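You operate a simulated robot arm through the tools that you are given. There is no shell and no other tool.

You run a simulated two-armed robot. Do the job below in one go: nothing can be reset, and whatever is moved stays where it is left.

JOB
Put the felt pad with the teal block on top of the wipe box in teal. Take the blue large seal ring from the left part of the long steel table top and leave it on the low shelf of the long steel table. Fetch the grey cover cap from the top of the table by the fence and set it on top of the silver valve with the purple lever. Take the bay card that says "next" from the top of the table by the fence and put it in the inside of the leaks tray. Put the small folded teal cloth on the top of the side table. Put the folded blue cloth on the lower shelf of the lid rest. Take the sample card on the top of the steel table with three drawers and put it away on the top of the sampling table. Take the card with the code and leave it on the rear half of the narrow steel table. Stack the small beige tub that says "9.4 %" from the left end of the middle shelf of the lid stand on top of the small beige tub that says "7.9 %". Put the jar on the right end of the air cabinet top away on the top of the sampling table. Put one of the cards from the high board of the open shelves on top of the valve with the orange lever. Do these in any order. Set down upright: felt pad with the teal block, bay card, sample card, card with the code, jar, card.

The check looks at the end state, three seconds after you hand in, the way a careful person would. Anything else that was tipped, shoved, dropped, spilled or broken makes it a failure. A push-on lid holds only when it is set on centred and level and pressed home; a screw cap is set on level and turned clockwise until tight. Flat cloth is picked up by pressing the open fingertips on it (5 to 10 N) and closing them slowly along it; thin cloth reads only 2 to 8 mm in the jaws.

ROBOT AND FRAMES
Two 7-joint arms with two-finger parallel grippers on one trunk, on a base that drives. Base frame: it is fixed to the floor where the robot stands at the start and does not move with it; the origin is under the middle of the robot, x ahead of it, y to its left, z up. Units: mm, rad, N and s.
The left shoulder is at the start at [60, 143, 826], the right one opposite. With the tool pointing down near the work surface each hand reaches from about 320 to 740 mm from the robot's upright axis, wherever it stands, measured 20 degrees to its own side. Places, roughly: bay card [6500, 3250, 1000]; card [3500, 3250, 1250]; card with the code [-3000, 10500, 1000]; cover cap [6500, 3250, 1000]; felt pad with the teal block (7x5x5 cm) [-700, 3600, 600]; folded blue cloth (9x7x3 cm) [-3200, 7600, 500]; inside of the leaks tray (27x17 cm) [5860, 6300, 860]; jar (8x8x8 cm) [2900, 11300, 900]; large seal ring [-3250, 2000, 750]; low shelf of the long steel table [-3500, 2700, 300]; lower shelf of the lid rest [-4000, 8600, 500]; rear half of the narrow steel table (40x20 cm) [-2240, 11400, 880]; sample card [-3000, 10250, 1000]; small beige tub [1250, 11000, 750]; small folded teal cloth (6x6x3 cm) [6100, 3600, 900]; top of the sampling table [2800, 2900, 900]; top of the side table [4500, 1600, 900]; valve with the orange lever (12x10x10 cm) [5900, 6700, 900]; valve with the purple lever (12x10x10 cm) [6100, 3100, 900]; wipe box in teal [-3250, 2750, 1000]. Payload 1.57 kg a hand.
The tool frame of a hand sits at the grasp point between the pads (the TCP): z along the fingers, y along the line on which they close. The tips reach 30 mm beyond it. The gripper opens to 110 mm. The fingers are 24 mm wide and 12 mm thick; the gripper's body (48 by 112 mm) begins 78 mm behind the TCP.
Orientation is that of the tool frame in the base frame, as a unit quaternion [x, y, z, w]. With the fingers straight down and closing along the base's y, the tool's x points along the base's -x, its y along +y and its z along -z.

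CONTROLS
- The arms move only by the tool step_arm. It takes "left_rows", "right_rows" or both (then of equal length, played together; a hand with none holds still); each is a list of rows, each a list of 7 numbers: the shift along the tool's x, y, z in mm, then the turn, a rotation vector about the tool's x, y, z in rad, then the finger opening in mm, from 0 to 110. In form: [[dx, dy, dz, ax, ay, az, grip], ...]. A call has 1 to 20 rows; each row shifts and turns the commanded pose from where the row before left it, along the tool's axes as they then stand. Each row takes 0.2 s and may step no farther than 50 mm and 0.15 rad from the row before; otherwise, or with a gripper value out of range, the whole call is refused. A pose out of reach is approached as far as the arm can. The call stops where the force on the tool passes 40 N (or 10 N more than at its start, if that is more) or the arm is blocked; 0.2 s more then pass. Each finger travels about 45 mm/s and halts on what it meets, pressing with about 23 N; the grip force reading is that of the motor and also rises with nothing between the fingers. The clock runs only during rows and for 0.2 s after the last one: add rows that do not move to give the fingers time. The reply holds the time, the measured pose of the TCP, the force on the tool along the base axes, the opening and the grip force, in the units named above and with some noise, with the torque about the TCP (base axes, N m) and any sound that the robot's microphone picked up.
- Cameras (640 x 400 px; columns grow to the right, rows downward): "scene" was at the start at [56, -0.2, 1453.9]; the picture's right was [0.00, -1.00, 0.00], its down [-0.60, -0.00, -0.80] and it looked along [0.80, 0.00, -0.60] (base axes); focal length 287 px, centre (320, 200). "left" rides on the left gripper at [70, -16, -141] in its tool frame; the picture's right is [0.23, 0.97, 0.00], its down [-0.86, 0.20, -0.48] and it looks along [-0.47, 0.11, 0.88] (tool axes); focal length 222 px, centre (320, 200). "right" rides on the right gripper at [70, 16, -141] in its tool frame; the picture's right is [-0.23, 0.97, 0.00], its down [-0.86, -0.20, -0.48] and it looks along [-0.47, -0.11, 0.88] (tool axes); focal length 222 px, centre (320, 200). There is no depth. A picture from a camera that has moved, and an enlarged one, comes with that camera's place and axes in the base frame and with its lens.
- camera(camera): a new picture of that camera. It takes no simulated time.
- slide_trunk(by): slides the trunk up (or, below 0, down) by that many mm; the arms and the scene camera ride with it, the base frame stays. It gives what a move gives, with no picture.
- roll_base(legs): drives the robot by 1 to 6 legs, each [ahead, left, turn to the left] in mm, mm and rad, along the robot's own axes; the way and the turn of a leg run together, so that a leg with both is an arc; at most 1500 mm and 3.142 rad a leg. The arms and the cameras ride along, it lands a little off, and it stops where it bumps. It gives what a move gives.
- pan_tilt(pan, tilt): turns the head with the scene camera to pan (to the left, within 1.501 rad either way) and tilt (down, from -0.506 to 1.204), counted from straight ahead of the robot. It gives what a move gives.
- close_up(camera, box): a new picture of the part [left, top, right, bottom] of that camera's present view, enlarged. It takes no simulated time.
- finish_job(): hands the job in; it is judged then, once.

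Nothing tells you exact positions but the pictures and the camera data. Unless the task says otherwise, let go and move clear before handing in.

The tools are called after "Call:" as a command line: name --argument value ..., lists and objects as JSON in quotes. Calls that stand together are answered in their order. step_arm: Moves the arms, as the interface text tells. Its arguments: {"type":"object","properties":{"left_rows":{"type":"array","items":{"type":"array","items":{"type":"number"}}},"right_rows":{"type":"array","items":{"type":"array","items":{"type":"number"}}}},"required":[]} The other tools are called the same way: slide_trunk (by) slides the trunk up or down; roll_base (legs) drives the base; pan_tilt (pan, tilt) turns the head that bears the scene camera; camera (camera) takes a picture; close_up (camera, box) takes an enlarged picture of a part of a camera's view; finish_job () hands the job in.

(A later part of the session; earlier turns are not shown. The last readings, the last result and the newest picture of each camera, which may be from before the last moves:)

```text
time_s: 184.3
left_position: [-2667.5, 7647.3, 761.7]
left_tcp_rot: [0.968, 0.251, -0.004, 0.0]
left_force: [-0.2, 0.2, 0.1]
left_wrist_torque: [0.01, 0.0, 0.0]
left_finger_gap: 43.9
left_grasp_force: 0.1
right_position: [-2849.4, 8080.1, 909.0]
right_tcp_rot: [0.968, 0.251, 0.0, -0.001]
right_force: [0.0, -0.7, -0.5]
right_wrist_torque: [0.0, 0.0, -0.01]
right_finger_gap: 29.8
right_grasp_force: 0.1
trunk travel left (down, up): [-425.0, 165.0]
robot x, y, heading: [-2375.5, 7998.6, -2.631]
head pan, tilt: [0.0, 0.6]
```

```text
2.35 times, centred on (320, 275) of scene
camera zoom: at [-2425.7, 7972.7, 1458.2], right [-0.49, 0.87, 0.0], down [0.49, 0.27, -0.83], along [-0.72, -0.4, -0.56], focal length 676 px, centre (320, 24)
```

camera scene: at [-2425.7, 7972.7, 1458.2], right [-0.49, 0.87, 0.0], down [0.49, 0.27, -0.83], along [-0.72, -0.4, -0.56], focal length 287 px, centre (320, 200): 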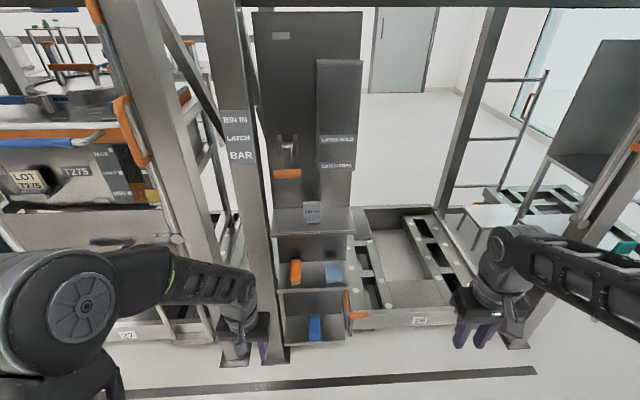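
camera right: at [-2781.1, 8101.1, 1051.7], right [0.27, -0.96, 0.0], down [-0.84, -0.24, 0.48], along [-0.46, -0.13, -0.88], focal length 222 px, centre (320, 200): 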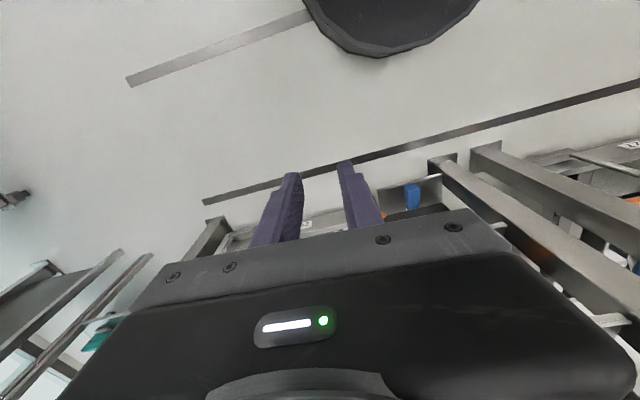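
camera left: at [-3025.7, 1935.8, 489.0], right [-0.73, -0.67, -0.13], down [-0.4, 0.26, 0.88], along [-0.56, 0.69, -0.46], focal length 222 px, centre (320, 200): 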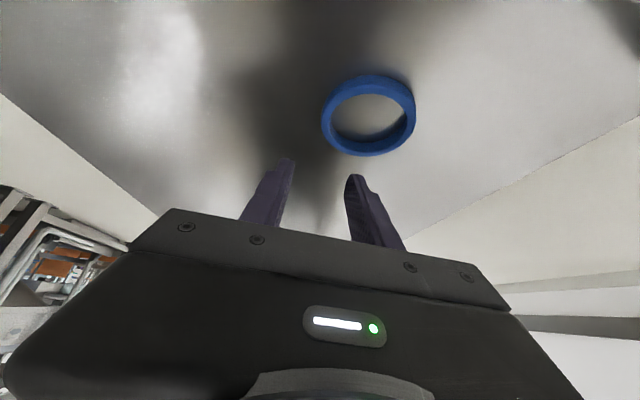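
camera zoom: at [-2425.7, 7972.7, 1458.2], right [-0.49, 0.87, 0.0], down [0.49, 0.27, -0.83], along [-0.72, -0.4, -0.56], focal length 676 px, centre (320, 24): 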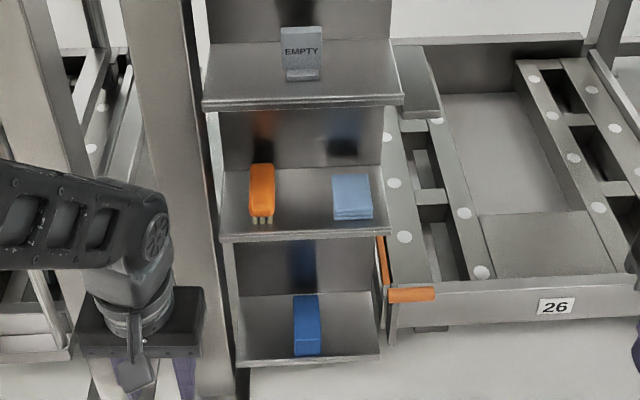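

The folded light-blue cloth (≈70 mm wide, 90 deep) is on the middle shelf at z≈445–475, about (−3220, 7600). I'll grasp it from the front with the right hand tilted forward: retract the left hand, extend and tilt the right, lower the trunk.

Call:
roll_base --legs '[[0, 90, 0.047]]'

Call:
step_arm --left_rows '[[40, 0, 0, 0, 0, 0, 44], [40, 0, 0, 0, 0, 0, 44], [20, 0, 0, 0, 0, 0, 44], [0, 0, 0, 0, 0, 0, 44], [0, 0, 0, 0, 0, 0, 44]]' --right_rows '[[-40, 0, 0, 0, 0, 0, 60], [-40, 0, 0, 0, 0, 0, 80], [-40, 0, 0, 0, 0, 0, 100], [-40, 0, 0, 0, 0, 0, 100], [-20, 0, 0, 0, 0, 0, 100]]'

Call:
step_arm --right_rows '[[0, 0, 0, 0, -0.15, 0, 100], [0, 0, 0, 0, -0.15, 0, 100], [0, 0, 0, 0, -0.15, 0, 100], [0, 0, 0, 0, -0.15, 0, 100], [0, 0, 0, 0, -0.15, 0, 100], [0, 0, 0, 0, -0.15, 0, 100], [0, 0, 0, 0, -0.15, 0, 100]]'

Call:
slide_trunk --by -330

Call:
camera --camera "right"

Call:
camera --camera "scene"

```text
time_s: 185.4
left_position: [-2601.8, 7553.9, 760.3]
left_tcp_rot: [0.962, 0.275, -0.005, 0.0]
left_force: [0.5, -0.5, 0.5]
left_wrist_torque: [0.03, 0.01, -0.01]
left_finger_gap: 44.0
left_grasp_force: 0.0
right_position: [-2805.5, 7978.1, 910.1]
right_tcp_rot: [0.962, 0.274, -0.001, 0.0]
right_force: [0.4, 0.2, -0.1]
right_wrist_torque: [0.04, 0.01, 0.01]
right_finger_gap: 30.1
right_grasp_force: 0.0
trunk travel left (down, up): [-425.0, 165.0]
robot x, y, heading: [-2327.1, 7920.2, -2.591]
head pan, tilt: [0.0, 0.6]
```

```text
time_s: 186.6
left_position: [-2517.9, 7608.2, 762.0]
left_tcp_rot: [0.961, 0.275, -0.004, 0.0]
left_force: [1.0, -0.8, -0.3]
left_wrist_torque: [-0.02, -0.01, -0.02]
left_finger_gap: 44.1
left_grasp_force: 0.0
right_position: [-2959.6, 7883.9, 909.4]
right_tcp_rot: [0.961, 0.275, 0.001, 0.001]
right_force: [-0.1, -0.2, 0.4]
right_wrist_torque: [0.04, -0.03, 0.0]
right_finger_gap: 100.0
right_grasp_force: 0.0
trunk travel left (down, up): [-425.0, 165.0]
robot x, y, heading: [-2327.1, 7921.6, -2.585]
head pan, tilt: [0.0, 0.6]
```

```text
time_s: 188.2
left_position: [-2516.9, 7607.1, 762.6]
left_tcp_rot: [0.962, 0.275, -0.004, 0.0]
left_force: [0.5, 0.2, -1.0]
left_wrist_torque: [0.0, 0.04, -0.01]
left_finger_gap: 44.1
left_grasp_force: 0.0
right_position: [-2965.4, 7898.6, 913.7]
right_tcp_rot: [0.873, 0.237, -0.416, 0.089]
right_force: [0.4, 0.9, 0.1]
right_wrist_torque: [-0.01, -0.02, 0.07]
right_finger_gap: 99.9
right_grasp_force: 0.1
right hand out of reach, approached as far as the arm can: row 6, 7
trunk travel left (down, up): [-425.0, 165.0]
robot x, y, heading: [-2328.6, 7921.8, -2.585]
head pan, tilt: [0.0, 0.6]
```

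```text
time_s: 191.5
left_position: [-2517.7, 7608.0, 434.0]
left_tcp_rot: [0.962, 0.274, -0.004, 0.0]
left_force: [0.3, 0.2, -0.2]
left_wrist_torque: [-0.01, 0.01, -0.02]
left_finger_gap: 44.0
left_grasp_force: 0.0
right_position: [-2965.1, 7897.8, 583.9]
right_tcp_rot: [0.872, 0.239, -0.417, 0.089]
right_force: [0.4, 0.8, 0.9]
right_wrist_torque: [0.01, -0.01, -0.01]
right_finger_gap: 100.0
right_grasp_force: 0.0
trunk travel left (down, up): [-95.0, 495.0]
robot x, y, heading: [-2326.8, 7921.7, -2.587]
head pan, tilt: [0.0, 0.6]
```

```text
taken
camera right: at [-2824.2, 7958.4, 620.3], right [0.36, -0.93, 0.13], down [-0.23, 0.05, 0.97], along [-0.91, -0.38, -0.2], focal length 222 px, centre (320, 200)
```

right: 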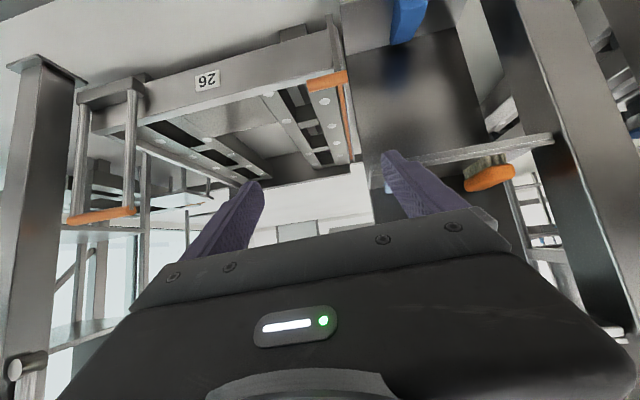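

```text
taken
camera scene: at [-2377.8, 7891.3, 1128.1], right [-0.53, 0.85, 0.0], down [0.48, 0.3, -0.83], along [-0.7, -0.44, -0.56], focal length 287 px, centre (320, 200)
```

scene: 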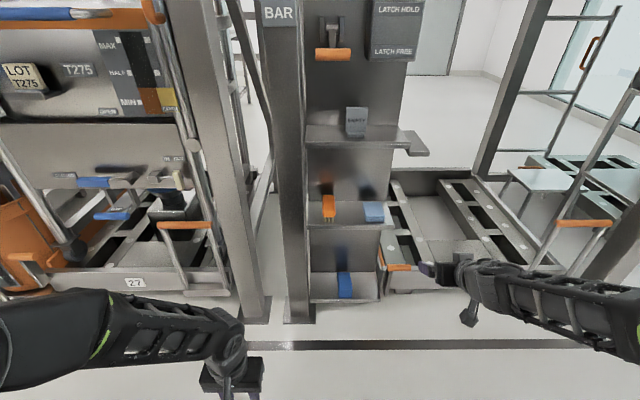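

Triangulation puts the cloth's top near z≈515 at u≈1319, v≈8149, on a shelf at ≈485. I move the right hand 126 mm left, then drive 200 mm closer and check by wrist camera.

Call:
step_arm --right_rows '[[0, 42, 0, 0, 0, 0, 100], [0, 42, 0, 0, 0, 0, 100], [0, 42, 0, 0, 0, 0, 100]]'

Call:
roll_base --legs '[[170, 0, 0]]'

Call:
camera --camera "right"

Call:
camera --camera "scene"

```text
time_s: 192.3
left_position: [-2516.6, 7607.5, 433.0]
left_tcp_rot: [0.961, 0.275, -0.004, 0.001]
left_force: [-0.5, -0.4, 0.1]
left_wrist_torque: [0.0, -0.01, 0.0]
left_finger_gap: 44.3
left_grasp_force: 0.2
right_position: [-2901.9, 7789.8, 578.2]
right_tcp_rot: [0.872, 0.239, -0.417, 0.089]
right_force: [-0.2, 0.5, -0.5]
right_wrist_torque: [0.0, 0.0, 0.0]
right_finger_gap: 99.9
right_grasp_force: 0.0
trunk travel left (down, up): [-95.0, 495.0]
robot x, y, heading: [-2328.3, 7923.4, -2.584]
head pan, tilt: [0.0, 0.6]
```

```text
time_s: 193.8
left_position: [-2661.4, 7519.4, 434.5]
left_tcp_rot: [0.962, 0.274, -0.005, 0.001]
left_force: [-0.4, -0.8, -0.8]
left_wrist_torque: [-0.01, 0.01, 0.01]
left_finger_gap: 43.9
left_grasp_force: 0.0
right_position: [-3045.9, 7700.6, 577.5]
right_tcp_rot: [0.872, 0.239, -0.417, 0.088]
right_force: [-0.2, -0.3, 0.1]
right_wrist_torque: [0.03, 0.05, 0.0]
right_finger_gap: 100.1
right_grasp_force: 0.1
trunk travel left (down, up): [-95.0, 495.0]
robot x, y, heading: [-2474.0, 7835.1, -2.589]
head pan, tilt: [0.0, 0.6]
```

```text
taken
camera right: at [-2904.7, 7761.0, 613.8], right [0.36, -0.93, 0.13], down [-0.23, 0.05, 0.97], along [-0.91, -0.38, -0.2], focal length 222 px, centre (320, 200)
```

right: 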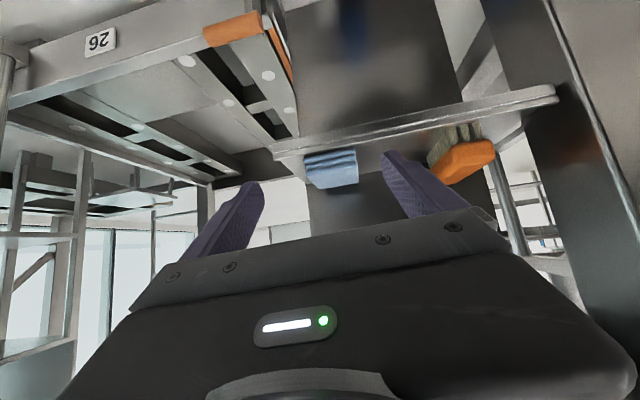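

```text
taken
camera scene: at [-2521.7, 7802.2, 1128.1], right [-0.53, 0.85, 0.0], down [0.48, 0.3, -0.83], along [-0.7, -0.43, -0.56], focal length 287 px, centre (320, 200)
```

scene: 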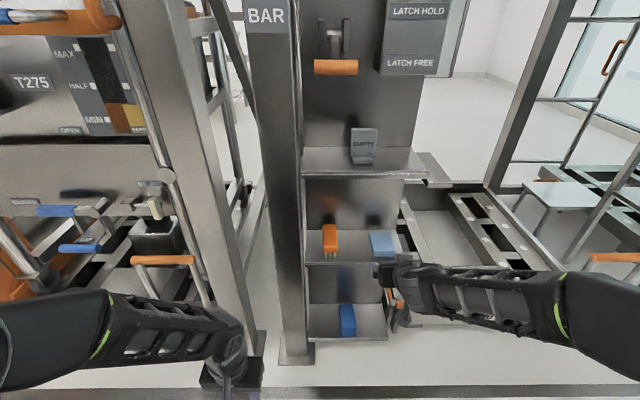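

The cloth is centred between the fingers, about 149 mm ahead and slightly lower. I advance the base 80 mm and check.

Call:
roll_base --legs '[[80, 0, 0]]'

Call:
step_arm --right_rows '[[19, 2, 22, 0, 0, 0, 100]]'

Call:
camera --camera "right"

```text
time_s: 194.8
left_position: [-2728.5, 7477.7, 432.9]
left_tcp_rot: [0.962, 0.272, -0.004, -0.001]
left_force: [-0.6, -0.5, 0.8]
left_wrist_torque: [-0.01, -0.01, -0.03]
left_finger_gap: 43.9
left_grasp_force: 0.0
right_position: [-3112.4, 7659.9, 576.4]
right_tcp_rot: [0.873, 0.238, -0.417, 0.088]
right_force: [0.0, -0.5, -0.3]
right_wrist_torque: [0.0, -0.01, -0.02]
right_finger_gap: 100.0
right_grasp_force: 0.0
trunk travel left (down, up): [-95.0, 495.0]
robot x, y, heading: [-2538.2, 7789.9, -2.588]
head pan, tilt: [0.0, 0.6]
```

```text
time_s: 195.2
left_position: [-2729.7, 7477.3, 434.3]
left_tcp_rot: [0.962, 0.273, -0.005, 0.0]
left_force: [0.5, 0.0, 0.1]
left_wrist_torque: [0.0, 0.02, -0.02]
left_finger_gap: 44.2
left_grasp_force: 0.1
right_position: [-3116.7, 7657.2, 547.5]
right_tcp_rot: [0.873, 0.239, -0.417, 0.088]
right_force: [0.6, -0.7, 0.6]
right_wrist_torque: [0.0, -0.02, -0.02]
right_finger_gap: 100.3
right_grasp_force: 0.0
trunk travel left (down, up): [-95.0, 495.0]
robot x, y, heading: [-2538.7, 7791.6, -2.587]
head pan, tilt: [0.0, 0.6]
```

```text
taken
camera right: at [-2975.7, 7716.5, 583.8], right [0.35, -0.93, 0.13], down [-0.23, 0.05, 0.97], along [-0.91, -0.37, -0.2], focal length 222 px, centre (320, 200)
```

right: 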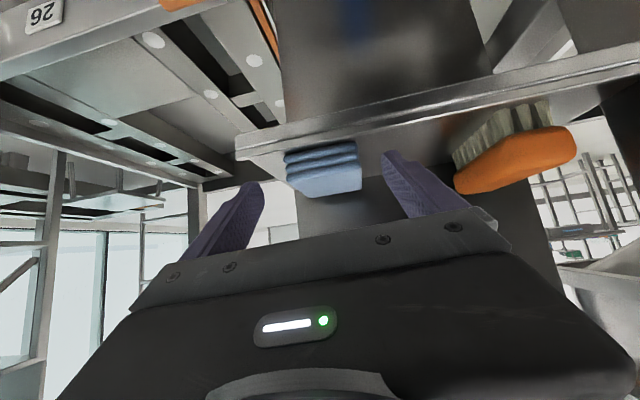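

The cloth sits right at the shelf edge, centred between the fingers; shelf ≈500. I move in 40 mm and down, then close slowly on it.

Call:
step_arm --right_rows '[[-9, 1, 19, 0, 0, 0, 100], [-9, 0, 19, 0, 0, 0, 100], [5, 0, 4, 0, 0, 0, 100]]'

Call:
camera --camera "right"

```text
time_s: 196.0
left_position: [-2728.7, 7477.5, 432.2]
left_tcp_rot: [0.962, 0.273, -0.004, 0.001]
left_force: [-0.8, -0.4, -0.1]
left_wrist_torque: [0.06, 0.01, -0.02]
left_finger_gap: 44.0
left_grasp_force: 0.0
right_position: [-3152.2, 7637.5, 532.6]
right_tcp_rot: [0.873, 0.238, -0.417, 0.087]
right_force: [0.1, -0.3, 0.3]
right_wrist_torque: [0.0, -0.02, 0.0]
right_finger_gap: 100.0
right_grasp_force: 0.1
trunk travel left (down, up): [-95.0, 495.0]
robot x, y, heading: [-2540.5, 7787.4, -2.592]
head pan, tilt: [0.0, 0.6]
```

```text
taken
camera right: at [-3011.0, 7696.7, 569.8], right [0.35, -0.93, 0.13], down [-0.23, 0.05, 0.97], along [-0.91, -0.37, -0.2], focal length 222 px, centre (320, 200)
```

right: 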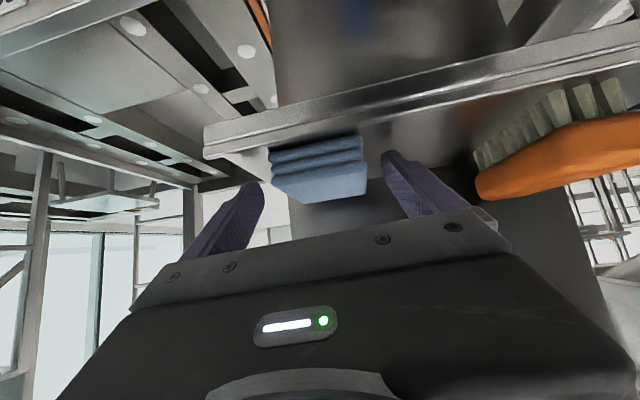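

The fingertips only reach the cloth's front, so I go 30 mm further in, then feel down for the shelf.

Call:
step_arm --right_rows '[[-15.2, 0, 26.3, 0, 0, 0, 100]]'

Call:
step_arm --right_rows '[[3.1, 0, 2.5, 0, 0, 0, 100]]'

Call:
step_arm --right_rows '[[3.1, 0, 2.5, 0, 0, 0, 100]]'

Call:
camera --camera "right"

```text
time_s: 196.4
left_position: [-2728.0, 7479.0, 434.2]
left_tcp_rot: [0.962, 0.273, -0.005, 0.0]
left_force: [-0.1, 0.4, -0.2]
left_wrist_torque: [-0.06, 0.01, 0.01]
left_finger_gap: 43.6
left_grasp_force: 0.0
right_position: [-3177.3, 7621.5, 531.3]
right_tcp_rot: [0.871, 0.238, -0.42, 0.089]
right_force: [0.4, -0.9, 4.2]
right_wrist_torque: [0.19, -0.32, -0.13]
right_finger_gap: 98.4
right_grasp_force: 0.0
trunk travel left (down, up): [-95.0, 495.0]
robot x, y, heading: [-2540.0, 7790.5, -2.588]
head pan, tilt: [0.0, 0.6]
```

```text
time_s: 196.8
left_position: [-2728.0, 7477.7, 433.4]
left_tcp_rot: [0.962, 0.273, -0.005, -0.001]
left_force: [-0.1, 0.5, -0.2]
left_wrist_torque: [0.02, 0.03, 0.0]
left_finger_gap: 43.7
left_grasp_force: 0.0
right_position: [-3179.1, 7619.3, 531.0]
right_tcp_rot: [0.87, 0.238, -0.423, 0.091]
right_force: [5.3, 4.8, 13.6]
right_wrist_torque: [-0.58, -0.35, 0.39]
right_finger_gap: 98.4
right_grasp_force: 0.1
trunk travel left (down, up): [-95.0, 495.0]
robot x, y, heading: [-2538.6, 7789.3, -2.59]
head pan, tilt: [0.0, 0.6]
stopped in row 1 (right hand): the force on the tool passed its limit at 42 N (the readings are from after the stop); the commanded pose is now the measured one
```

```text
time_s: 197.3
left_position: [-2727.0, 7478.0, 432.5]
left_tcp_rot: [0.962, 0.273, -0.005, -0.001]
left_force: [-0.5, 0.1, -0.2]
left_wrist_torque: [-0.01, 0.04, 0.02]
left_finger_gap: 43.8
left_grasp_force: 0.0
right_position: [-3179.9, 7618.1, 530.0]
right_tcp_rot: [0.868, 0.237, -0.425, 0.092]
right_force: [7.7, 6.5, 16.0]
right_wrist_torque: [-0.63, -0.43, 0.54]
right_finger_gap: 97.8
right_grasp_force: 0.1
trunk travel left (down, up): [-95.0, 495.0]
robot x, y, heading: [-2538.2, 7792.9, -2.589]
head pan, tilt: [0.0, 0.6]
stopped in row 1 (right hand): the force on the tool passed its limit at 41 N (the readings are from after the stop); the commanded pose is now the measured one
```

```text
taken
camera right: at [-3037.6, 7678.6, 563.8], right [0.36, -0.92, 0.14], down [-0.21, 0.06, 0.97], along [-0.91, -0.38, -0.18], focal length 222 px, centre (320, 200)
```

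right: 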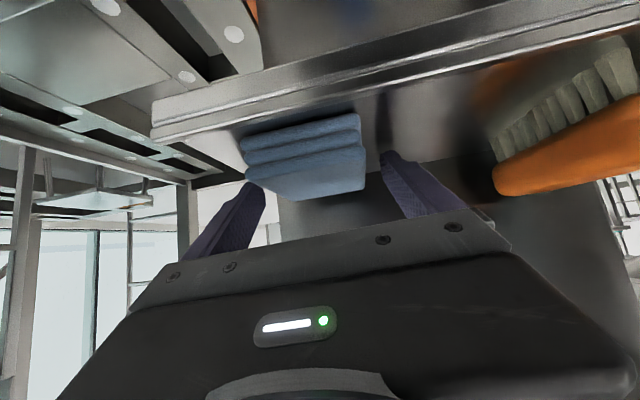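

The tips rest on the shelf with the cloth between them. I ease up 2 mm and close slowly.

Call:
step_arm --right_rows '[[-2.3, 0, -1.9, 0, 0, 0, 96], [0, 0, 0, 0, 0, 0, 88], [0, 0, 0, 0, 0, 0, 80], [0, 0, 0, 0, 0, 0, 72], [0, 0, 0, 0, 0, 0, 64], [0, 0, 0, 0, 0, 0, 56], [0, 0, 0, 0, 0, 0, 48], [0, 0, 0, 0, 0, 0, 40], [0, 0, 0, 0, 0, 0, 40]]'

Call:
camera --camera "right"

```text
time_s: 199.3
left_position: [-2727.5, 7478.1, 433.0]
left_tcp_rot: [0.962, 0.273, -0.005, 0.0]
left_force: [-0.1, -0.1, -0.5]
left_wrist_torque: [-0.01, -0.04, -0.02]
left_finger_gap: 44.2
left_grasp_force: 0.0
right_position: [-3180.0, 7618.6, 530.6]
right_tcp_rot: [0.87, 0.238, -0.423, 0.091]
right_force: [0.0, 0.1, 0.2]
right_wrist_torque: [-0.02, 0.0, 0.0]
right_finger_gap: 68.6
right_grasp_force: 22.7
trunk travel left (down, up): [-95.0, 495.0]
robot x, y, heading: [-2535.8, 7791.0, -2.585]
head pan, tilt: [0.0, 0.6]
```

```text
taken
camera right: at [-3038.5, 7679.0, 564.8], right [0.36, -0.92, 0.14], down [-0.22, 0.06, 0.97], along [-0.91, -0.38, -0.18], focal length 222 px, centre (320, 200)
```

right: 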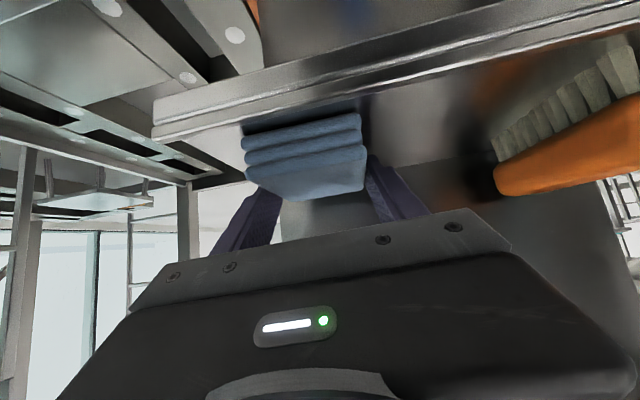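

The cloth is held at 68.6 mm. I lift it 50 mm and back away with the base.

Call:
step_arm --right_rows '[[-19, 0, -16, 0, 0, 0, 40], [-19, 0, -16, 0, 0, 0, 40]]'

Call:
roll_base --legs '[[-350, 0, 0]]'

Call:
pan_tilt --pan -0.5 --tilt 0.4

Call:
camera --camera "right"

Call:
camera --camera "scene"

```text
time_s: 199.9
left_position: [-2728.0, 7477.5, 433.1]
left_tcp_rot: [0.962, 0.273, -0.004, 0.001]
left_force: [0.0, 0.2, 0.5]
left_wrist_torque: [-0.03, -0.03, -0.02]
left_finger_gap: 44.1
left_grasp_force: 0.0
right_position: [-3179.0, 7615.4, 580.9]
right_tcp_rot: [0.87, 0.237, -0.423, 0.091]
right_force: [1.2, -0.2, -1.0]
right_wrist_torque: [-0.01, -0.02, 0.0]
right_finger_gap: 68.2
right_grasp_force: 22.6
trunk travel left (down, up): [-95.0, 495.0]
robot x, y, heading: [-2537.7, 7791.6, -2.58]
head pan, tilt: [0.0, 0.6]
```

```text
time_s: 202.2
left_position: [-2438.6, 7658.0, 433.0]
left_tcp_rot: [0.962, 0.272, -0.004, 0.001]
left_force: [0.1, -0.7, -0.2]
left_wrist_torque: [0.0, -0.03, 0.02]
left_finger_gap: 43.9
left_grasp_force: 0.1
right_position: [-2888.0, 7799.3, 580.9]
right_tcp_rot: [0.87, 0.236, -0.423, 0.09]
right_force: [0.5, -0.3, -0.2]
right_wrist_torque: [-0.01, 0.02, -0.01]
right_finger_gap: 67.7
right_grasp_force: 22.8
trunk travel left (down, up): [-95.0, 495.0]
robot x, y, heading: [-2245.5, 7970.7, -2.591]
head pan, tilt: [0.0, 0.6]
```

```text
time_s: 203.1
left_position: [-2436.7, 7657.1, 433.1]
left_tcp_rot: [0.962, 0.271, -0.004, 0.001]
left_force: [0.6, -0.2, -0.3]
left_wrist_torque: [-0.01, 0.02, -0.02]
left_finger_gap: 43.9
left_grasp_force: 0.0
right_position: [-2887.6, 7799.0, 581.7]
right_tcp_rot: [0.87, 0.236, -0.423, 0.09]
right_force: [0.5, -0.5, 0.1]
right_wrist_torque: [-0.01, -0.01, 0.02]
right_finger_gap: 67.7
right_grasp_force: 22.4
trunk travel left (down, up): [-95.0, 495.0]
robot x, y, heading: [-2245.3, 7976.2, -2.593]
head pan, tilt: [-0.499, 0.4]
```

```text
taken
camera right: at [-2745.6, 7858.9, 615.5], right [0.35, -0.93, 0.14], down [-0.22, 0.06, 0.97], along [-0.91, -0.37, -0.18], focal length 222 px, centre (320, 200)
```

right: 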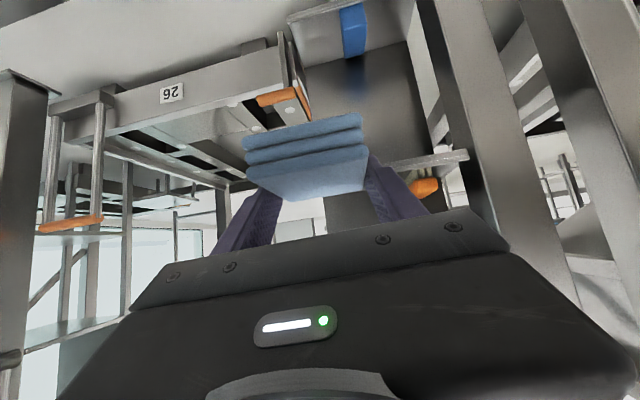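

```text
taken
camera scene: at [-2313.9, 7981.9, 1146.3], right [-0.05, 1.0, 0.0], down [0.39, 0.02, -0.92], along [-0.92, -0.05, -0.39], focal length 287 px, centre (320, 200)
```

scene: 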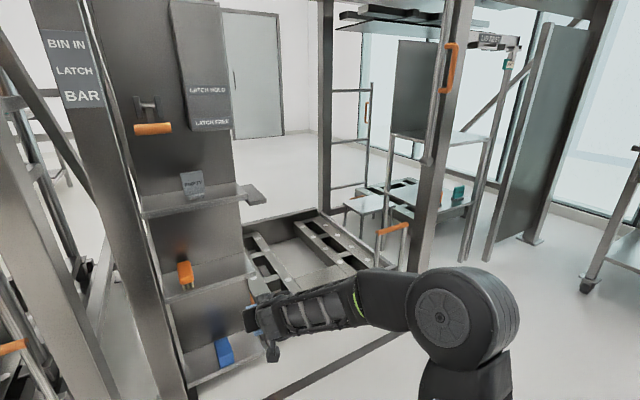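

The cloth is held. The lid rest appears to be the stand on the right with a label at its top; I zoom in.

Call:
close_up --camera "scene" --box '[340, 10, 580, 270]'

```text
1.54 times, centred on (460, 140) of scene
camera zoom: at [-2313.9, 7981.9, 1146.3], right [-0.05, 1.0, 0.0], down [0.39, 0.02, -0.92], along [-0.92, -0.05, -0.39], focal length 442 px, centre (105, 292)
```

zoom: 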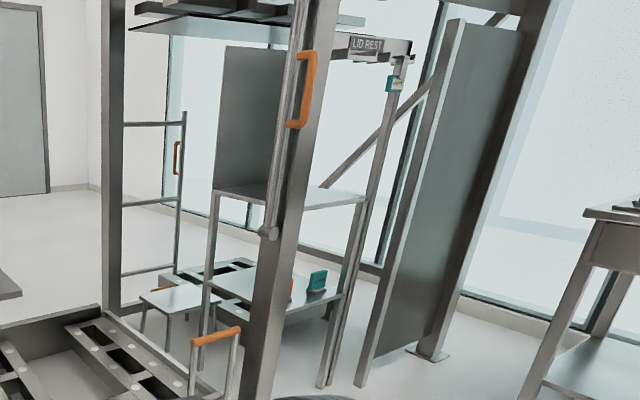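

The "LID REST" stand is in the next bay; its lower shelf with a teal item is around z≈500. I strafe right 1250 mm to face it.

Call:
roll_base --legs '[[0, -1250, 0]]'

Call:
pan_tilt --pan 0.0 --tilt 0.5

Call:
camera --camera "scene"

Call:
camera --camera "right"

```text
time_s: 209.4
left_position: [-3080.6, 8729.1, 433.0]
left_tcp_rot: [0.966, 0.26, -0.006, 0.001]
left_force: [0.6, 0.5, 0.8]
left_wrist_torque: [0.0, -0.03, 0.01]
left_finger_gap: 44.2
left_grasp_force: 0.1
right_position: [-3527.7, 8880.4, 581.3]
right_tcp_rot: [0.873, 0.225, -0.423, 0.085]
right_force: [-0.5, 0.0, 0.1]
right_wrist_torque: [0.02, -0.04, 0.0]
right_finger_gap: 67.1
right_grasp_force: 23.0
trunk travel left (down, up): [-95.0, 495.0]
robot x, y, heading: [-2883.1, 9041.1, -2.616]
head pan, tilt: [-0.499, 0.4]
```

```text
time_s: 210.3
left_position: [-3079.9, 8730.2, 432.9]
left_tcp_rot: [0.966, 0.26, -0.005, 0.0]
left_force: [-0.4, 0.4, -0.1]
left_wrist_torque: [0.0, -0.02, -0.01]
left_finger_gap: 43.8
left_grasp_force: 0.0
right_position: [-3526.6, 8879.9, 581.4]
right_tcp_rot: [0.873, 0.225, -0.424, 0.085]
right_force: [0.5, -0.4, 0.1]
right_wrist_torque: [-0.01, 0.0, -0.02]
right_finger_gap: 67.3
right_grasp_force: 22.8
trunk travel left (down, up): [-95.0, 495.0]
robot x, y, heading: [-2882.8, 9037.3, -2.616]
head pan, tilt: [0.0, 0.499]
```

```text
taken
camera scene: at [-2935.5, 9007.5, 1137.2], right [-0.5, 0.87, 0.0], down [0.41, 0.24, -0.88], along [-0.76, -0.44, -0.48], focal length 287 px, centre (320, 200)
```

scene: 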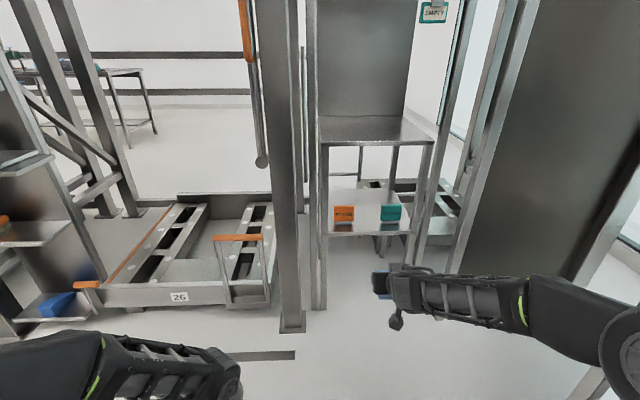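

```text
taken
camera right: at [-3383.7, 8937.7, 615.5], right [0.33, -0.93, 0.14], down [-0.22, 0.06, 0.97], along [-0.92, -0.35, -0.18], focal length 222 px, centre (320, 200)
```

right: 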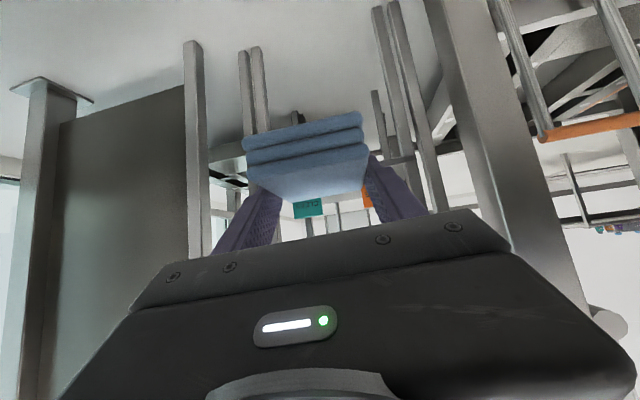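

The lower shelf has an orange and a teal sign standing on it with ~100 mm gap and ~98 mm free depth in front. The cloth (70 wide) can go centred on the gap. I zoom for details, then approach 200 mm.

Call:
close_up --camera "scene" --box '[300, 100, 440, 260]'

Call:
roll_base --legs '[[200, 0, 0.03]]'

Call:
camera --camera "scene"

Call:
camera --camera "right"

```text
2.50 times, centred on (370, 180) of scene
camera zoom: at [-2935.5, 9007.5, 1137.2], right [-0.5, 0.87, 0.0], down [0.41, 0.24, -0.88], along [-0.76, -0.44, -0.48], focal length 718 px, centre (195, 250)
```

zoom: 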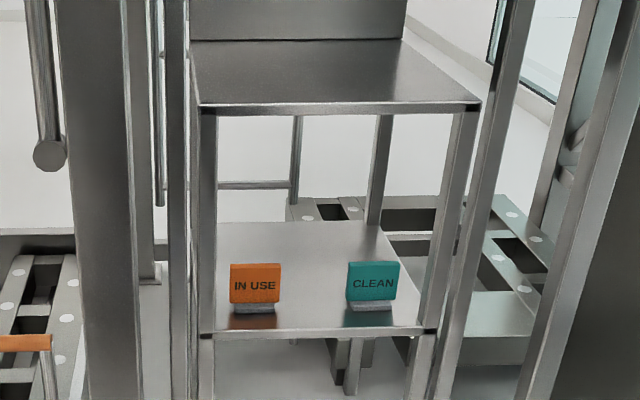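

```text
time_s: 211.9
left_position: [-3246.0, 8619.9, 432.2]
left_tcp_rot: [0.962, 0.273, -0.004, 0.0]
left_force: [-0.1, 0.8, 0.0]
left_wrist_torque: [-0.01, 0.0, -0.04]
left_finger_gap: 44.0
left_grasp_force: 0.0
right_position: [-3697.8, 8759.5, 581.1]
right_tcp_rot: [0.87, 0.238, -0.422, 0.091]
right_force: [-0.2, 0.0, -0.3]
right_wrist_torque: [0.02, 0.04, -0.03]
right_finger_gap: 67.2
right_grasp_force: 22.9
trunk travel left (down, up): [-95.0, 495.0]
robot x, y, heading: [-3053.6, 8934.7, -2.587]
head pan, tilt: [0.0, 0.499]
```

```text
taken
camera scene: at [-3109.0, 8901.6, 1137.2], right [-0.53, 0.85, 0.0], down [0.41, 0.25, -0.88], along [-0.75, -0.46, -0.48], focal length 287 px, centre (320, 200)
```

scene: 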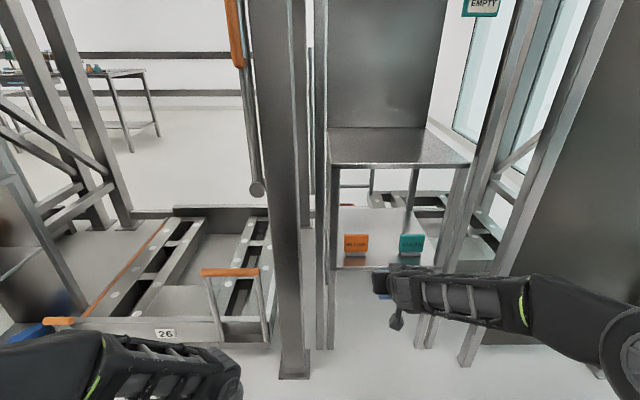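

```text
taken
camera right: at [-3555.2, 8819.6, 615.5], right [0.36, -0.92, 0.14], down [-0.22, 0.06, 0.97], along [-0.91, -0.38, -0.18], focal length 222 px, centre (320, 200)
```

right: 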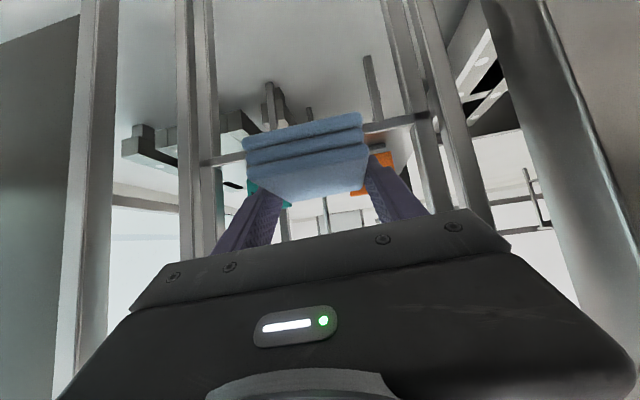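

The signs stand near the shelf's front edge with free space behind them; I'd set the cloth down behind them, passing over. I zoom to measure shelf height and posts better.

Call:
close_up --camera "scene" --box '[310, 140, 490, 290]'

Call:
close_up --camera "scene" --box '[300, 250, 520, 400]'

```text
2.67 times, centred on (400, 215) of scene
camera zoom: at [-3109.0, 8901.6, 1137.2], right [-0.53, 0.85, 0.0], down [0.41, 0.25, -0.88], along [-0.75, -0.46, -0.48], focal length 766 px, centre (107, 160)
```

zoom: 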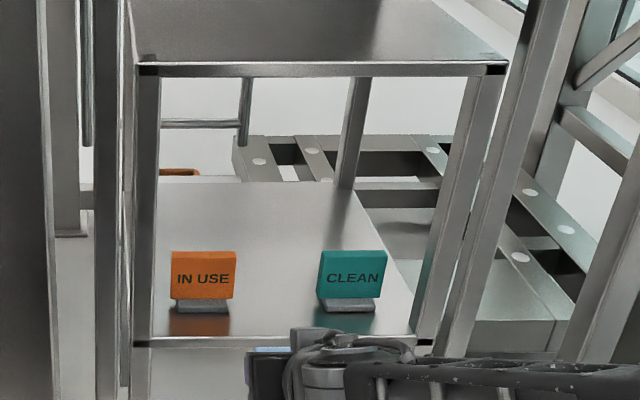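

```text
2.67 times, centred on (410, 325) of scene
camera zoom: at [-3109.0, 8901.6, 1137.2], right [-0.53, 0.85, 0.0], down [0.41, 0.25, -0.88], along [-0.75, -0.46, -0.48], focal length 766 px, centre (80, -133)
```

zoom: 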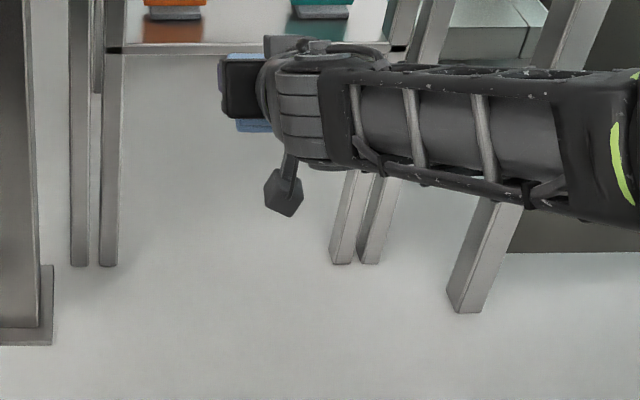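

Shelf top ≈472, front edge ≈750 mm ahead of the camera, sign gap centre 38 mm right of my hand line. I raise the trunk, shift right 38, and move forward over the signs.

Call:
slide_trunk --by 70

Call:
roll_base --legs '[[0, -38, 0], [150, 0, 0]]'

Call:
camera --camera "scene"

Call:
camera --camera "right"

```text
time_s: 213.0
left_position: [-3246.4, 8620.3, 503.1]
left_tcp_rot: [0.962, 0.273, -0.003, -0.001]
left_force: [0.1, 1.0, -0.2]
left_wrist_torque: [-0.03, 0.0, 0.01]
left_finger_gap: 44.0
left_grasp_force: 0.0
right_position: [-3696.8, 8758.7, 651.1]
right_tcp_rot: [0.87, 0.238, -0.423, 0.091]
right_force: [-0.9, -0.1, -0.5]
right_wrist_torque: [0.0, 0.0, -0.02]
right_finger_gap: 67.1
right_grasp_force: 23.0
trunk travel left (down, up): [-165.0, 425.0]
robot x, y, heading: [-3056.8, 8932.1, -2.59]
head pan, tilt: [0.0, 0.499]
```

```text
time_s: 214.8
left_position: [-3391.0, 8576.1, 503.0]
left_tcp_rot: [0.962, 0.275, -0.005, 0.001]
left_force: [-1.0, -0.2, 0.2]
left_wrist_torque: [0.02, -0.03, 0.0]
left_finger_gap: 44.1
left_grasp_force: 0.1
right_position: [-3840.9, 8713.3, 649.8]
right_tcp_rot: [0.87, 0.239, -0.423, 0.091]
right_force: [0.0, -0.6, -0.6]
right_wrist_torque: [0.06, 0.01, 0.0]
right_finger_gap: 67.3
right_grasp_force: 23.2
trunk travel left (down, up): [-165.0, 425.0]
robot x, y, heading: [-3203.5, 8893.2, -2.586]
head pan, tilt: [0.0, 0.499]
```

```text
taken
camera scene: at [-3254.2, 8857.7, 1207.2], right [-0.53, 0.85, 0.0], down [0.41, 0.25, -0.88], along [-0.75, -0.46, -0.48], focal length 287 px, centre (320, 200)
```

scene: 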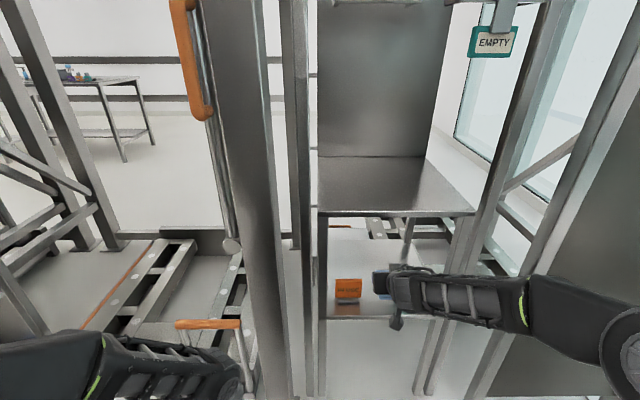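

```text
taken
camera right: at [-3700.2, 8774.3, 685.5], right [0.36, -0.92, 0.14], down [-0.22, 0.06, 0.97], along [-0.91, -0.38, -0.18], focal length 222 px, centre (320, 200)
```

right: 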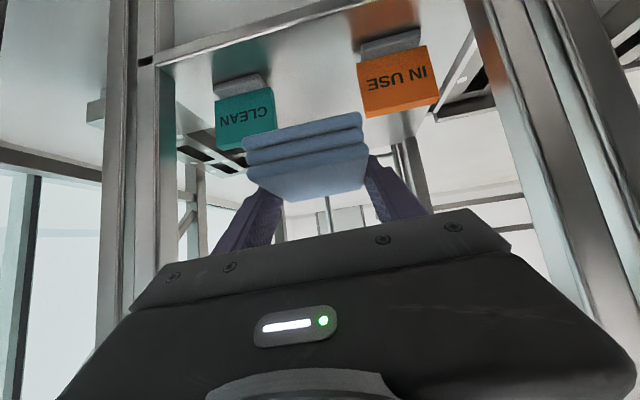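

The hand is centred on the gap and well above the signs. Base forward 130, then the arm 85 mm at constant height.

Call:
roll_base --legs '[[130, 0, 0]]'

Call:
step_arm --right_rows '[[-18, 0, 22, 0, 0, 0, 40], [-18, 0, 22, 0, 0, 0, 40], [-18, 0, 22, 0, 0, 0, 40]]'

Call:
camera --camera "right"

Call:
camera --camera "scene"

```text
time_s: 216.1
left_position: [-3503.4, 8506.9, 502.6]
left_tcp_rot: [0.962, 0.273, -0.003, 0.0]
left_force: [1.1, 0.4, -0.3]
left_wrist_torque: [0.03, -0.03, 0.02]
left_finger_gap: 43.9
left_grasp_force: 0.2
right_position: [-3954.8, 8645.7, 651.1]
right_tcp_rot: [0.87, 0.237, -0.422, 0.091]
right_force: [0.3, 0.5, 0.3]
right_wrist_torque: [-0.02, 0.03, 0.03]
right_finger_gap: 67.0
right_grasp_force: 22.8
trunk travel left (down, up): [-165.0, 425.0]
robot x, y, heading: [-3310.9, 8823.5, -2.589]
head pan, tilt: [0.0, 0.499]
```

```text
time_s: 217.1
left_position: [-3501.2, 8510.7, 503.0]
left_tcp_rot: [0.963, 0.271, -0.004, 0.0]
left_force: [-0.4, 0.3, -0.4]
left_wrist_torque: [-0.03, 0.02, 0.04]
left_finger_gap: 43.9
left_grasp_force: 0.0
right_position: [-4011.7, 8611.1, 629.2]
right_tcp_rot: [0.877, 0.248, -0.403, 0.086]
right_force: [2.1, 1.5, -6.2]
right_wrist_torque: [-0.26, 0.5, -0.01]
right_finger_gap: 67.3
right_grasp_force: 22.5
trunk travel left (down, up): [-165.0, 425.0]
robot x, y, heading: [-3307.2, 8819.3, -2.595]
head pan, tilt: [0.0, 0.499]
stopped in row 3 (right hand): the arm was blocked; the commanded pose is now the measured one
```

```text
taken
camera right: at [-3871.5, 8672.1, 670.5], right [0.37, -0.92, 0.12], down [-0.25, 0.03, 0.97], along [-0.9, -0.39, -0.22], focal length 222 px, centre (320, 200)
```

right: 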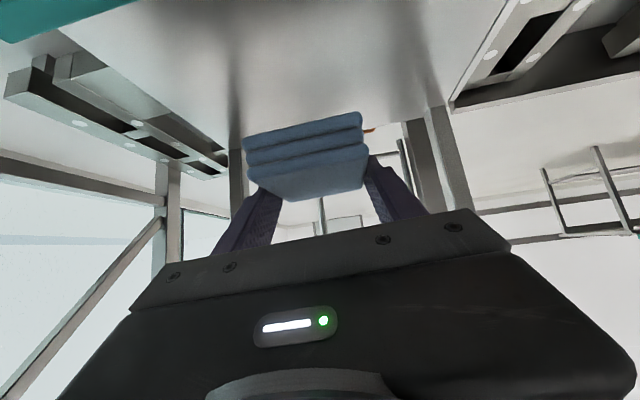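

```text
taken
camera scene: at [-3363.7, 8790.7, 1207.6], right [-0.52, 0.85, 0.0], down [0.41, 0.25, -0.88], along [-0.75, -0.46, -0.48], focal length 287 px, centre (320, 200)
```

scene: 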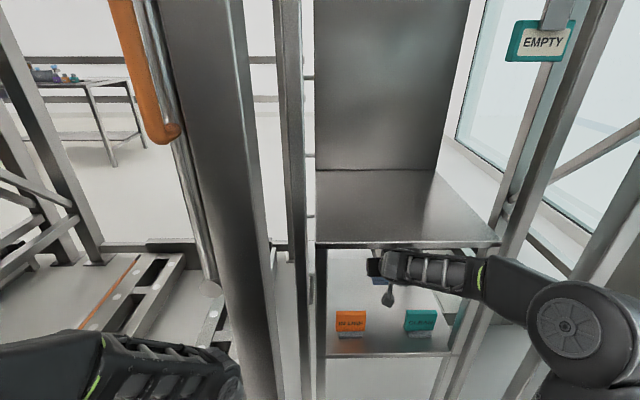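

The wrist met the upper shelf (z≈849) because the hand was too high. I lower 40 mm first, then go on 30 mm deeper with the base.

Call:
step_arm --right_rows '[[15, 1, 13.2, 0, 0, 0, 40], [15, 1, 13.2, 0, 0, 0, 40]]'

Call:
roll_base --legs '[[28, 0, 0]]'

Call:
camera --camera "scene"

Call:
camera --camera "right"

```text
time_s: 217.7
left_position: [-3500.3, 8509.8, 502.8]
left_tcp_rot: [0.963, 0.271, -0.004, 0.0]
left_force: [-0.7, 0.1, -1.0]
left_wrist_torque: [-0.01, -0.01, 0.02]
left_finger_gap: 43.9
left_grasp_force: 0.1
right_position: [-4010.2, 8608.1, 592.6]
right_tcp_rot: [0.875, 0.247, -0.407, 0.088]
right_force: [-0.1, -0.8, -0.5]
right_wrist_torque: [0.02, 0.0, 0.01]
right_finger_gap: 67.1
right_grasp_force: 22.9
trunk travel left (down, up): [-165.0, 425.0]
robot x, y, heading: [-3311.5, 8822.8, -2.591]
head pan, tilt: [0.0, 0.499]
```

```text
time_s: 218.6
left_position: [-3525.0, 8494.7, 502.9]
left_tcp_rot: [0.963, 0.271, -0.005, 0.001]
left_force: [0.2, 0.4, 0.3]
left_wrist_torque: [0.02, 0.0, 0.02]
left_finger_gap: 43.8
left_grasp_force: 0.1
right_position: [-4034.1, 8593.8, 593.8]
right_tcp_rot: [0.875, 0.249, -0.406, 0.088]
right_force: [0.6, -0.2, -0.1]
right_wrist_torque: [0.0, -0.03, -0.05]
right_finger_gap: 67.1
right_grasp_force: 22.8
trunk travel left (down, up): [-165.0, 425.0]
robot x, y, heading: [-3332.9, 8809.8, -2.596]
head pan, tilt: [0.0, 0.499]
```

```text
taken
camera scene: at [-3386.6, 8776.3, 1207.2], right [-0.52, 0.85, 0.0], down [0.41, 0.25, -0.88], along [-0.75, -0.46, -0.48], focal length 287 px, centre (320, 200)
```

scene: 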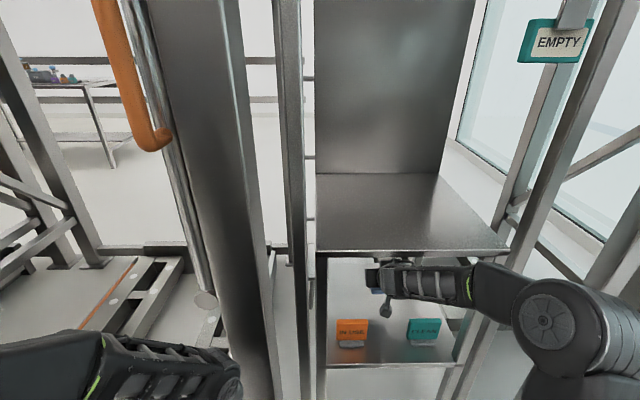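

```text
taken
camera right: at [-3895.4, 8656.0, 632.8], right [0.37, -0.92, 0.12], down [-0.25, 0.03, 0.97], along [-0.9, -0.39, -0.22], focal length 222 px, centre (320, 200)
```

right: 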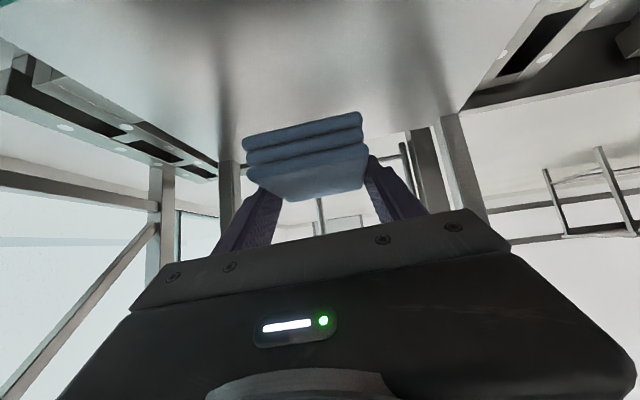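

Deep enough now. I lower 60 mm, then in small steps to contact.

Call:
step_arm --right_rows '[[15, 1, 13.2, 0, 0, 0, 40], [15, 1, 13.2, 0, 0, 0, 40], [11, 1, 10, 0, 0, 0, 40]]'

Call:
close_up --camera "scene" --box '[300, 220, 520, 400]'

Call:
camera --camera "right"

```text
time_s: 219.3
left_position: [-3525.1, 8494.8, 503.2]
left_tcp_rot: [0.962, 0.272, -0.005, 0.0]
left_force: [-1.4, -0.6, -0.2]
left_wrist_torque: [0.0, 0.02, 0.0]
left_finger_gap: 44.1
left_grasp_force: 0.1
right_position: [-4036.6, 8593.3, 538.7]
right_tcp_rot: [0.875, 0.248, -0.406, 0.087]
right_force: [-0.4, 0.4, 0.4]
right_wrist_torque: [-0.02, 0.04, -0.02]
right_finger_gap: 67.1
right_grasp_force: 23.4
trunk travel left (down, up): [-165.0, 425.0]
robot x, y, heading: [-3332.1, 8808.1, -2.588]
head pan, tilt: [0.0, 0.499]
```

```text
2.22 times, centred on (410, 310) of scene
camera zoom: at [-3386.6, 8776.2, 1207.2], right [-0.52, 0.85, 0.0], down [0.41, 0.25, -0.88], along [-0.75, -0.46, -0.48], focal length 638 px, centre (120, -44)
```

zoom: 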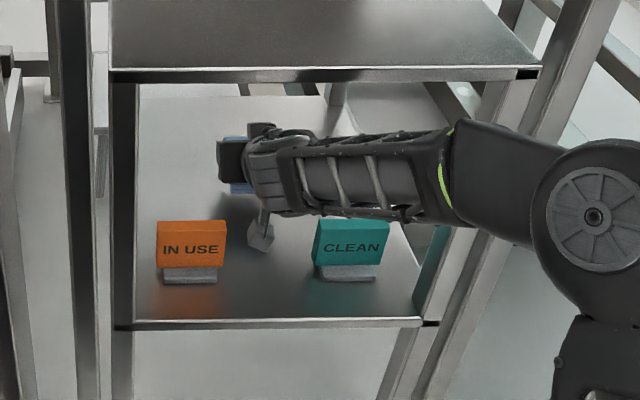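

```text
taken
camera right: at [-3896.2, 8655.5, 577.3], right [0.37, -0.92, 0.12], down [-0.25, 0.03, 0.97], along [-0.9, -0.39, -0.22], focal length 222 px, centre (320, 200)
```

right: 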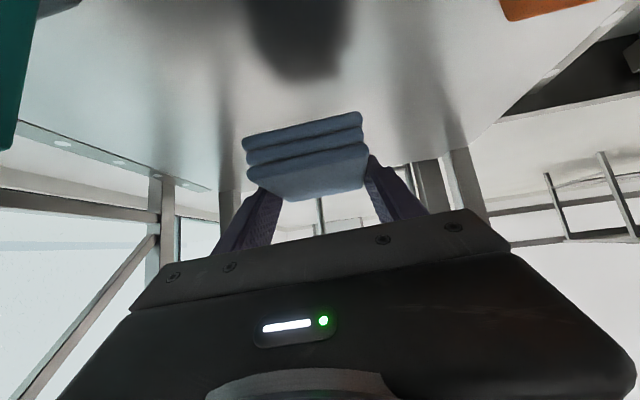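

The wrist camera stalk passes between the signs and the forearm stays above them. I continue lowering in small steps.

Call:
step_arm --right_rows '[[7.5, 0.5, 6.6, 0, 0, 0, 40], [5, 0, 4.4, 0, 0, 0, 40]]'

Call:
step_arm --right_rows '[[2.3, 0, 2, 0, 0, 0, 40]]'

Call:
step_arm --right_rows '[[2.3, 0, 2, 0, 0, 0, 40]]'

Call:
step_arm --right_rows '[[2.3, 0, 2, 0, 0, 0, 40]]'

Call:
camera --camera "right"

```text
time_s: 219.9
left_position: [-3525.2, 8494.1, 501.4]
left_tcp_rot: [0.963, 0.271, -0.004, -0.001]
left_force: [-0.2, 1.0, -0.1]
left_wrist_torque: [0.01, -0.02, -0.01]
left_finger_gap: 43.9
left_grasp_force: 0.1
right_position: [-4036.8, 8594.0, 520.8]
right_tcp_rot: [0.875, 0.248, -0.407, 0.087]
right_force: [-1.0, 0.2, -0.7]
right_wrist_torque: [0.01, -0.01, 0.0]
right_finger_gap: 67.3
right_grasp_force: 22.7
trunk travel left (down, up): [-165.0, 425.0]
robot x, y, heading: [-3334.7, 8811.0, -2.596]
head pan, tilt: [0.0, 0.499]
```

```text
time_s: 220.3
left_position: [-3525.2, 8494.1, 502.2]
left_tcp_rot: [0.962, 0.271, -0.004, 0.001]
left_force: [-0.1, -0.2, 0.5]
left_wrist_torque: [-0.01, 0.0, -0.05]
left_finger_gap: 43.9
left_grasp_force: 0.0
right_position: [-4036.8, 8593.2, 516.6]
right_tcp_rot: [0.875, 0.247, -0.407, 0.086]
right_force: [0.2, -0.4, -1.0]
right_wrist_torque: [0.0, 0.0, -0.01]
right_finger_gap: 67.2
right_grasp_force: 22.9
trunk travel left (down, up): [-165.0, 425.0]
robot x, y, heading: [-3334.2, 8810.7, -2.589]
head pan, tilt: [0.0, 0.499]
```

```text
time_s: 220.8
left_position: [-3524.3, 8494.6, 504.2]
left_tcp_rot: [0.962, 0.272, -0.004, 0.0]
left_force: [0.4, -0.4, -0.9]
left_wrist_torque: [-0.02, -0.01, -0.01]
left_finger_gap: 44.2
left_grasp_force: 0.1
right_position: [-4037.3, 8594.1, 516.0]
right_tcp_rot: [0.875, 0.248, -0.407, 0.088]
right_force: [0.0, 0.6, 0.2]
right_wrist_torque: [0.03, -0.04, 0.0]
right_finger_gap: 67.3
right_grasp_force: 22.9
trunk travel left (down, up): [-165.0, 425.0]
robot x, y, heading: [-3332.6, 8808.3, -2.589]
head pan, tilt: [0.0, 0.499]
```

```text
time_s: 221.2
left_position: [-3524.9, 8495.4, 503.6]
left_tcp_rot: [0.963, 0.271, -0.003, 0.001]
left_force: [-0.2, -0.3, -0.1]
left_wrist_torque: [0.01, 0.0, 0.02]
left_finger_gap: 44.4
left_grasp_force: 0.0
right_position: [-4035.8, 8594.2, 511.9]
right_tcp_rot: [0.875, 0.248, -0.407, 0.087]
right_force: [-0.2, 0.8, -0.4]
right_wrist_torque: [-0.03, 0.01, -0.02]
right_finger_gap: 67.3
right_grasp_force: 22.9
trunk travel left (down, up): [-165.0, 425.0]
robot x, y, heading: [-3335.9, 8805.1, -2.59]
head pan, tilt: [0.0, 0.499]
```

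```text
taken
camera right: at [-3896.3, 8655.5, 552.0], right [0.37, -0.92, 0.12], down [-0.25, 0.03, 0.97], along [-0.9, -0.39, -0.22], focal length 222 px, centre (320, 200)
```

right: 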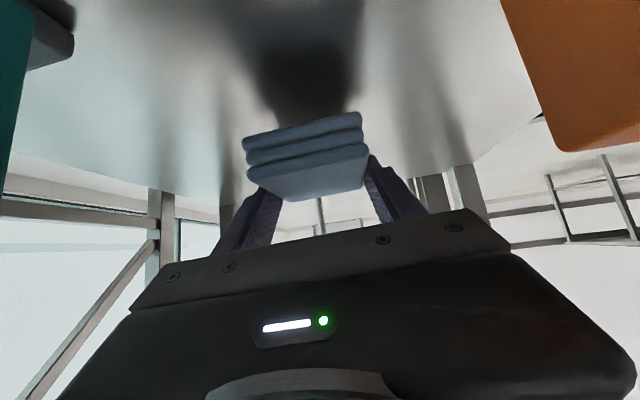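

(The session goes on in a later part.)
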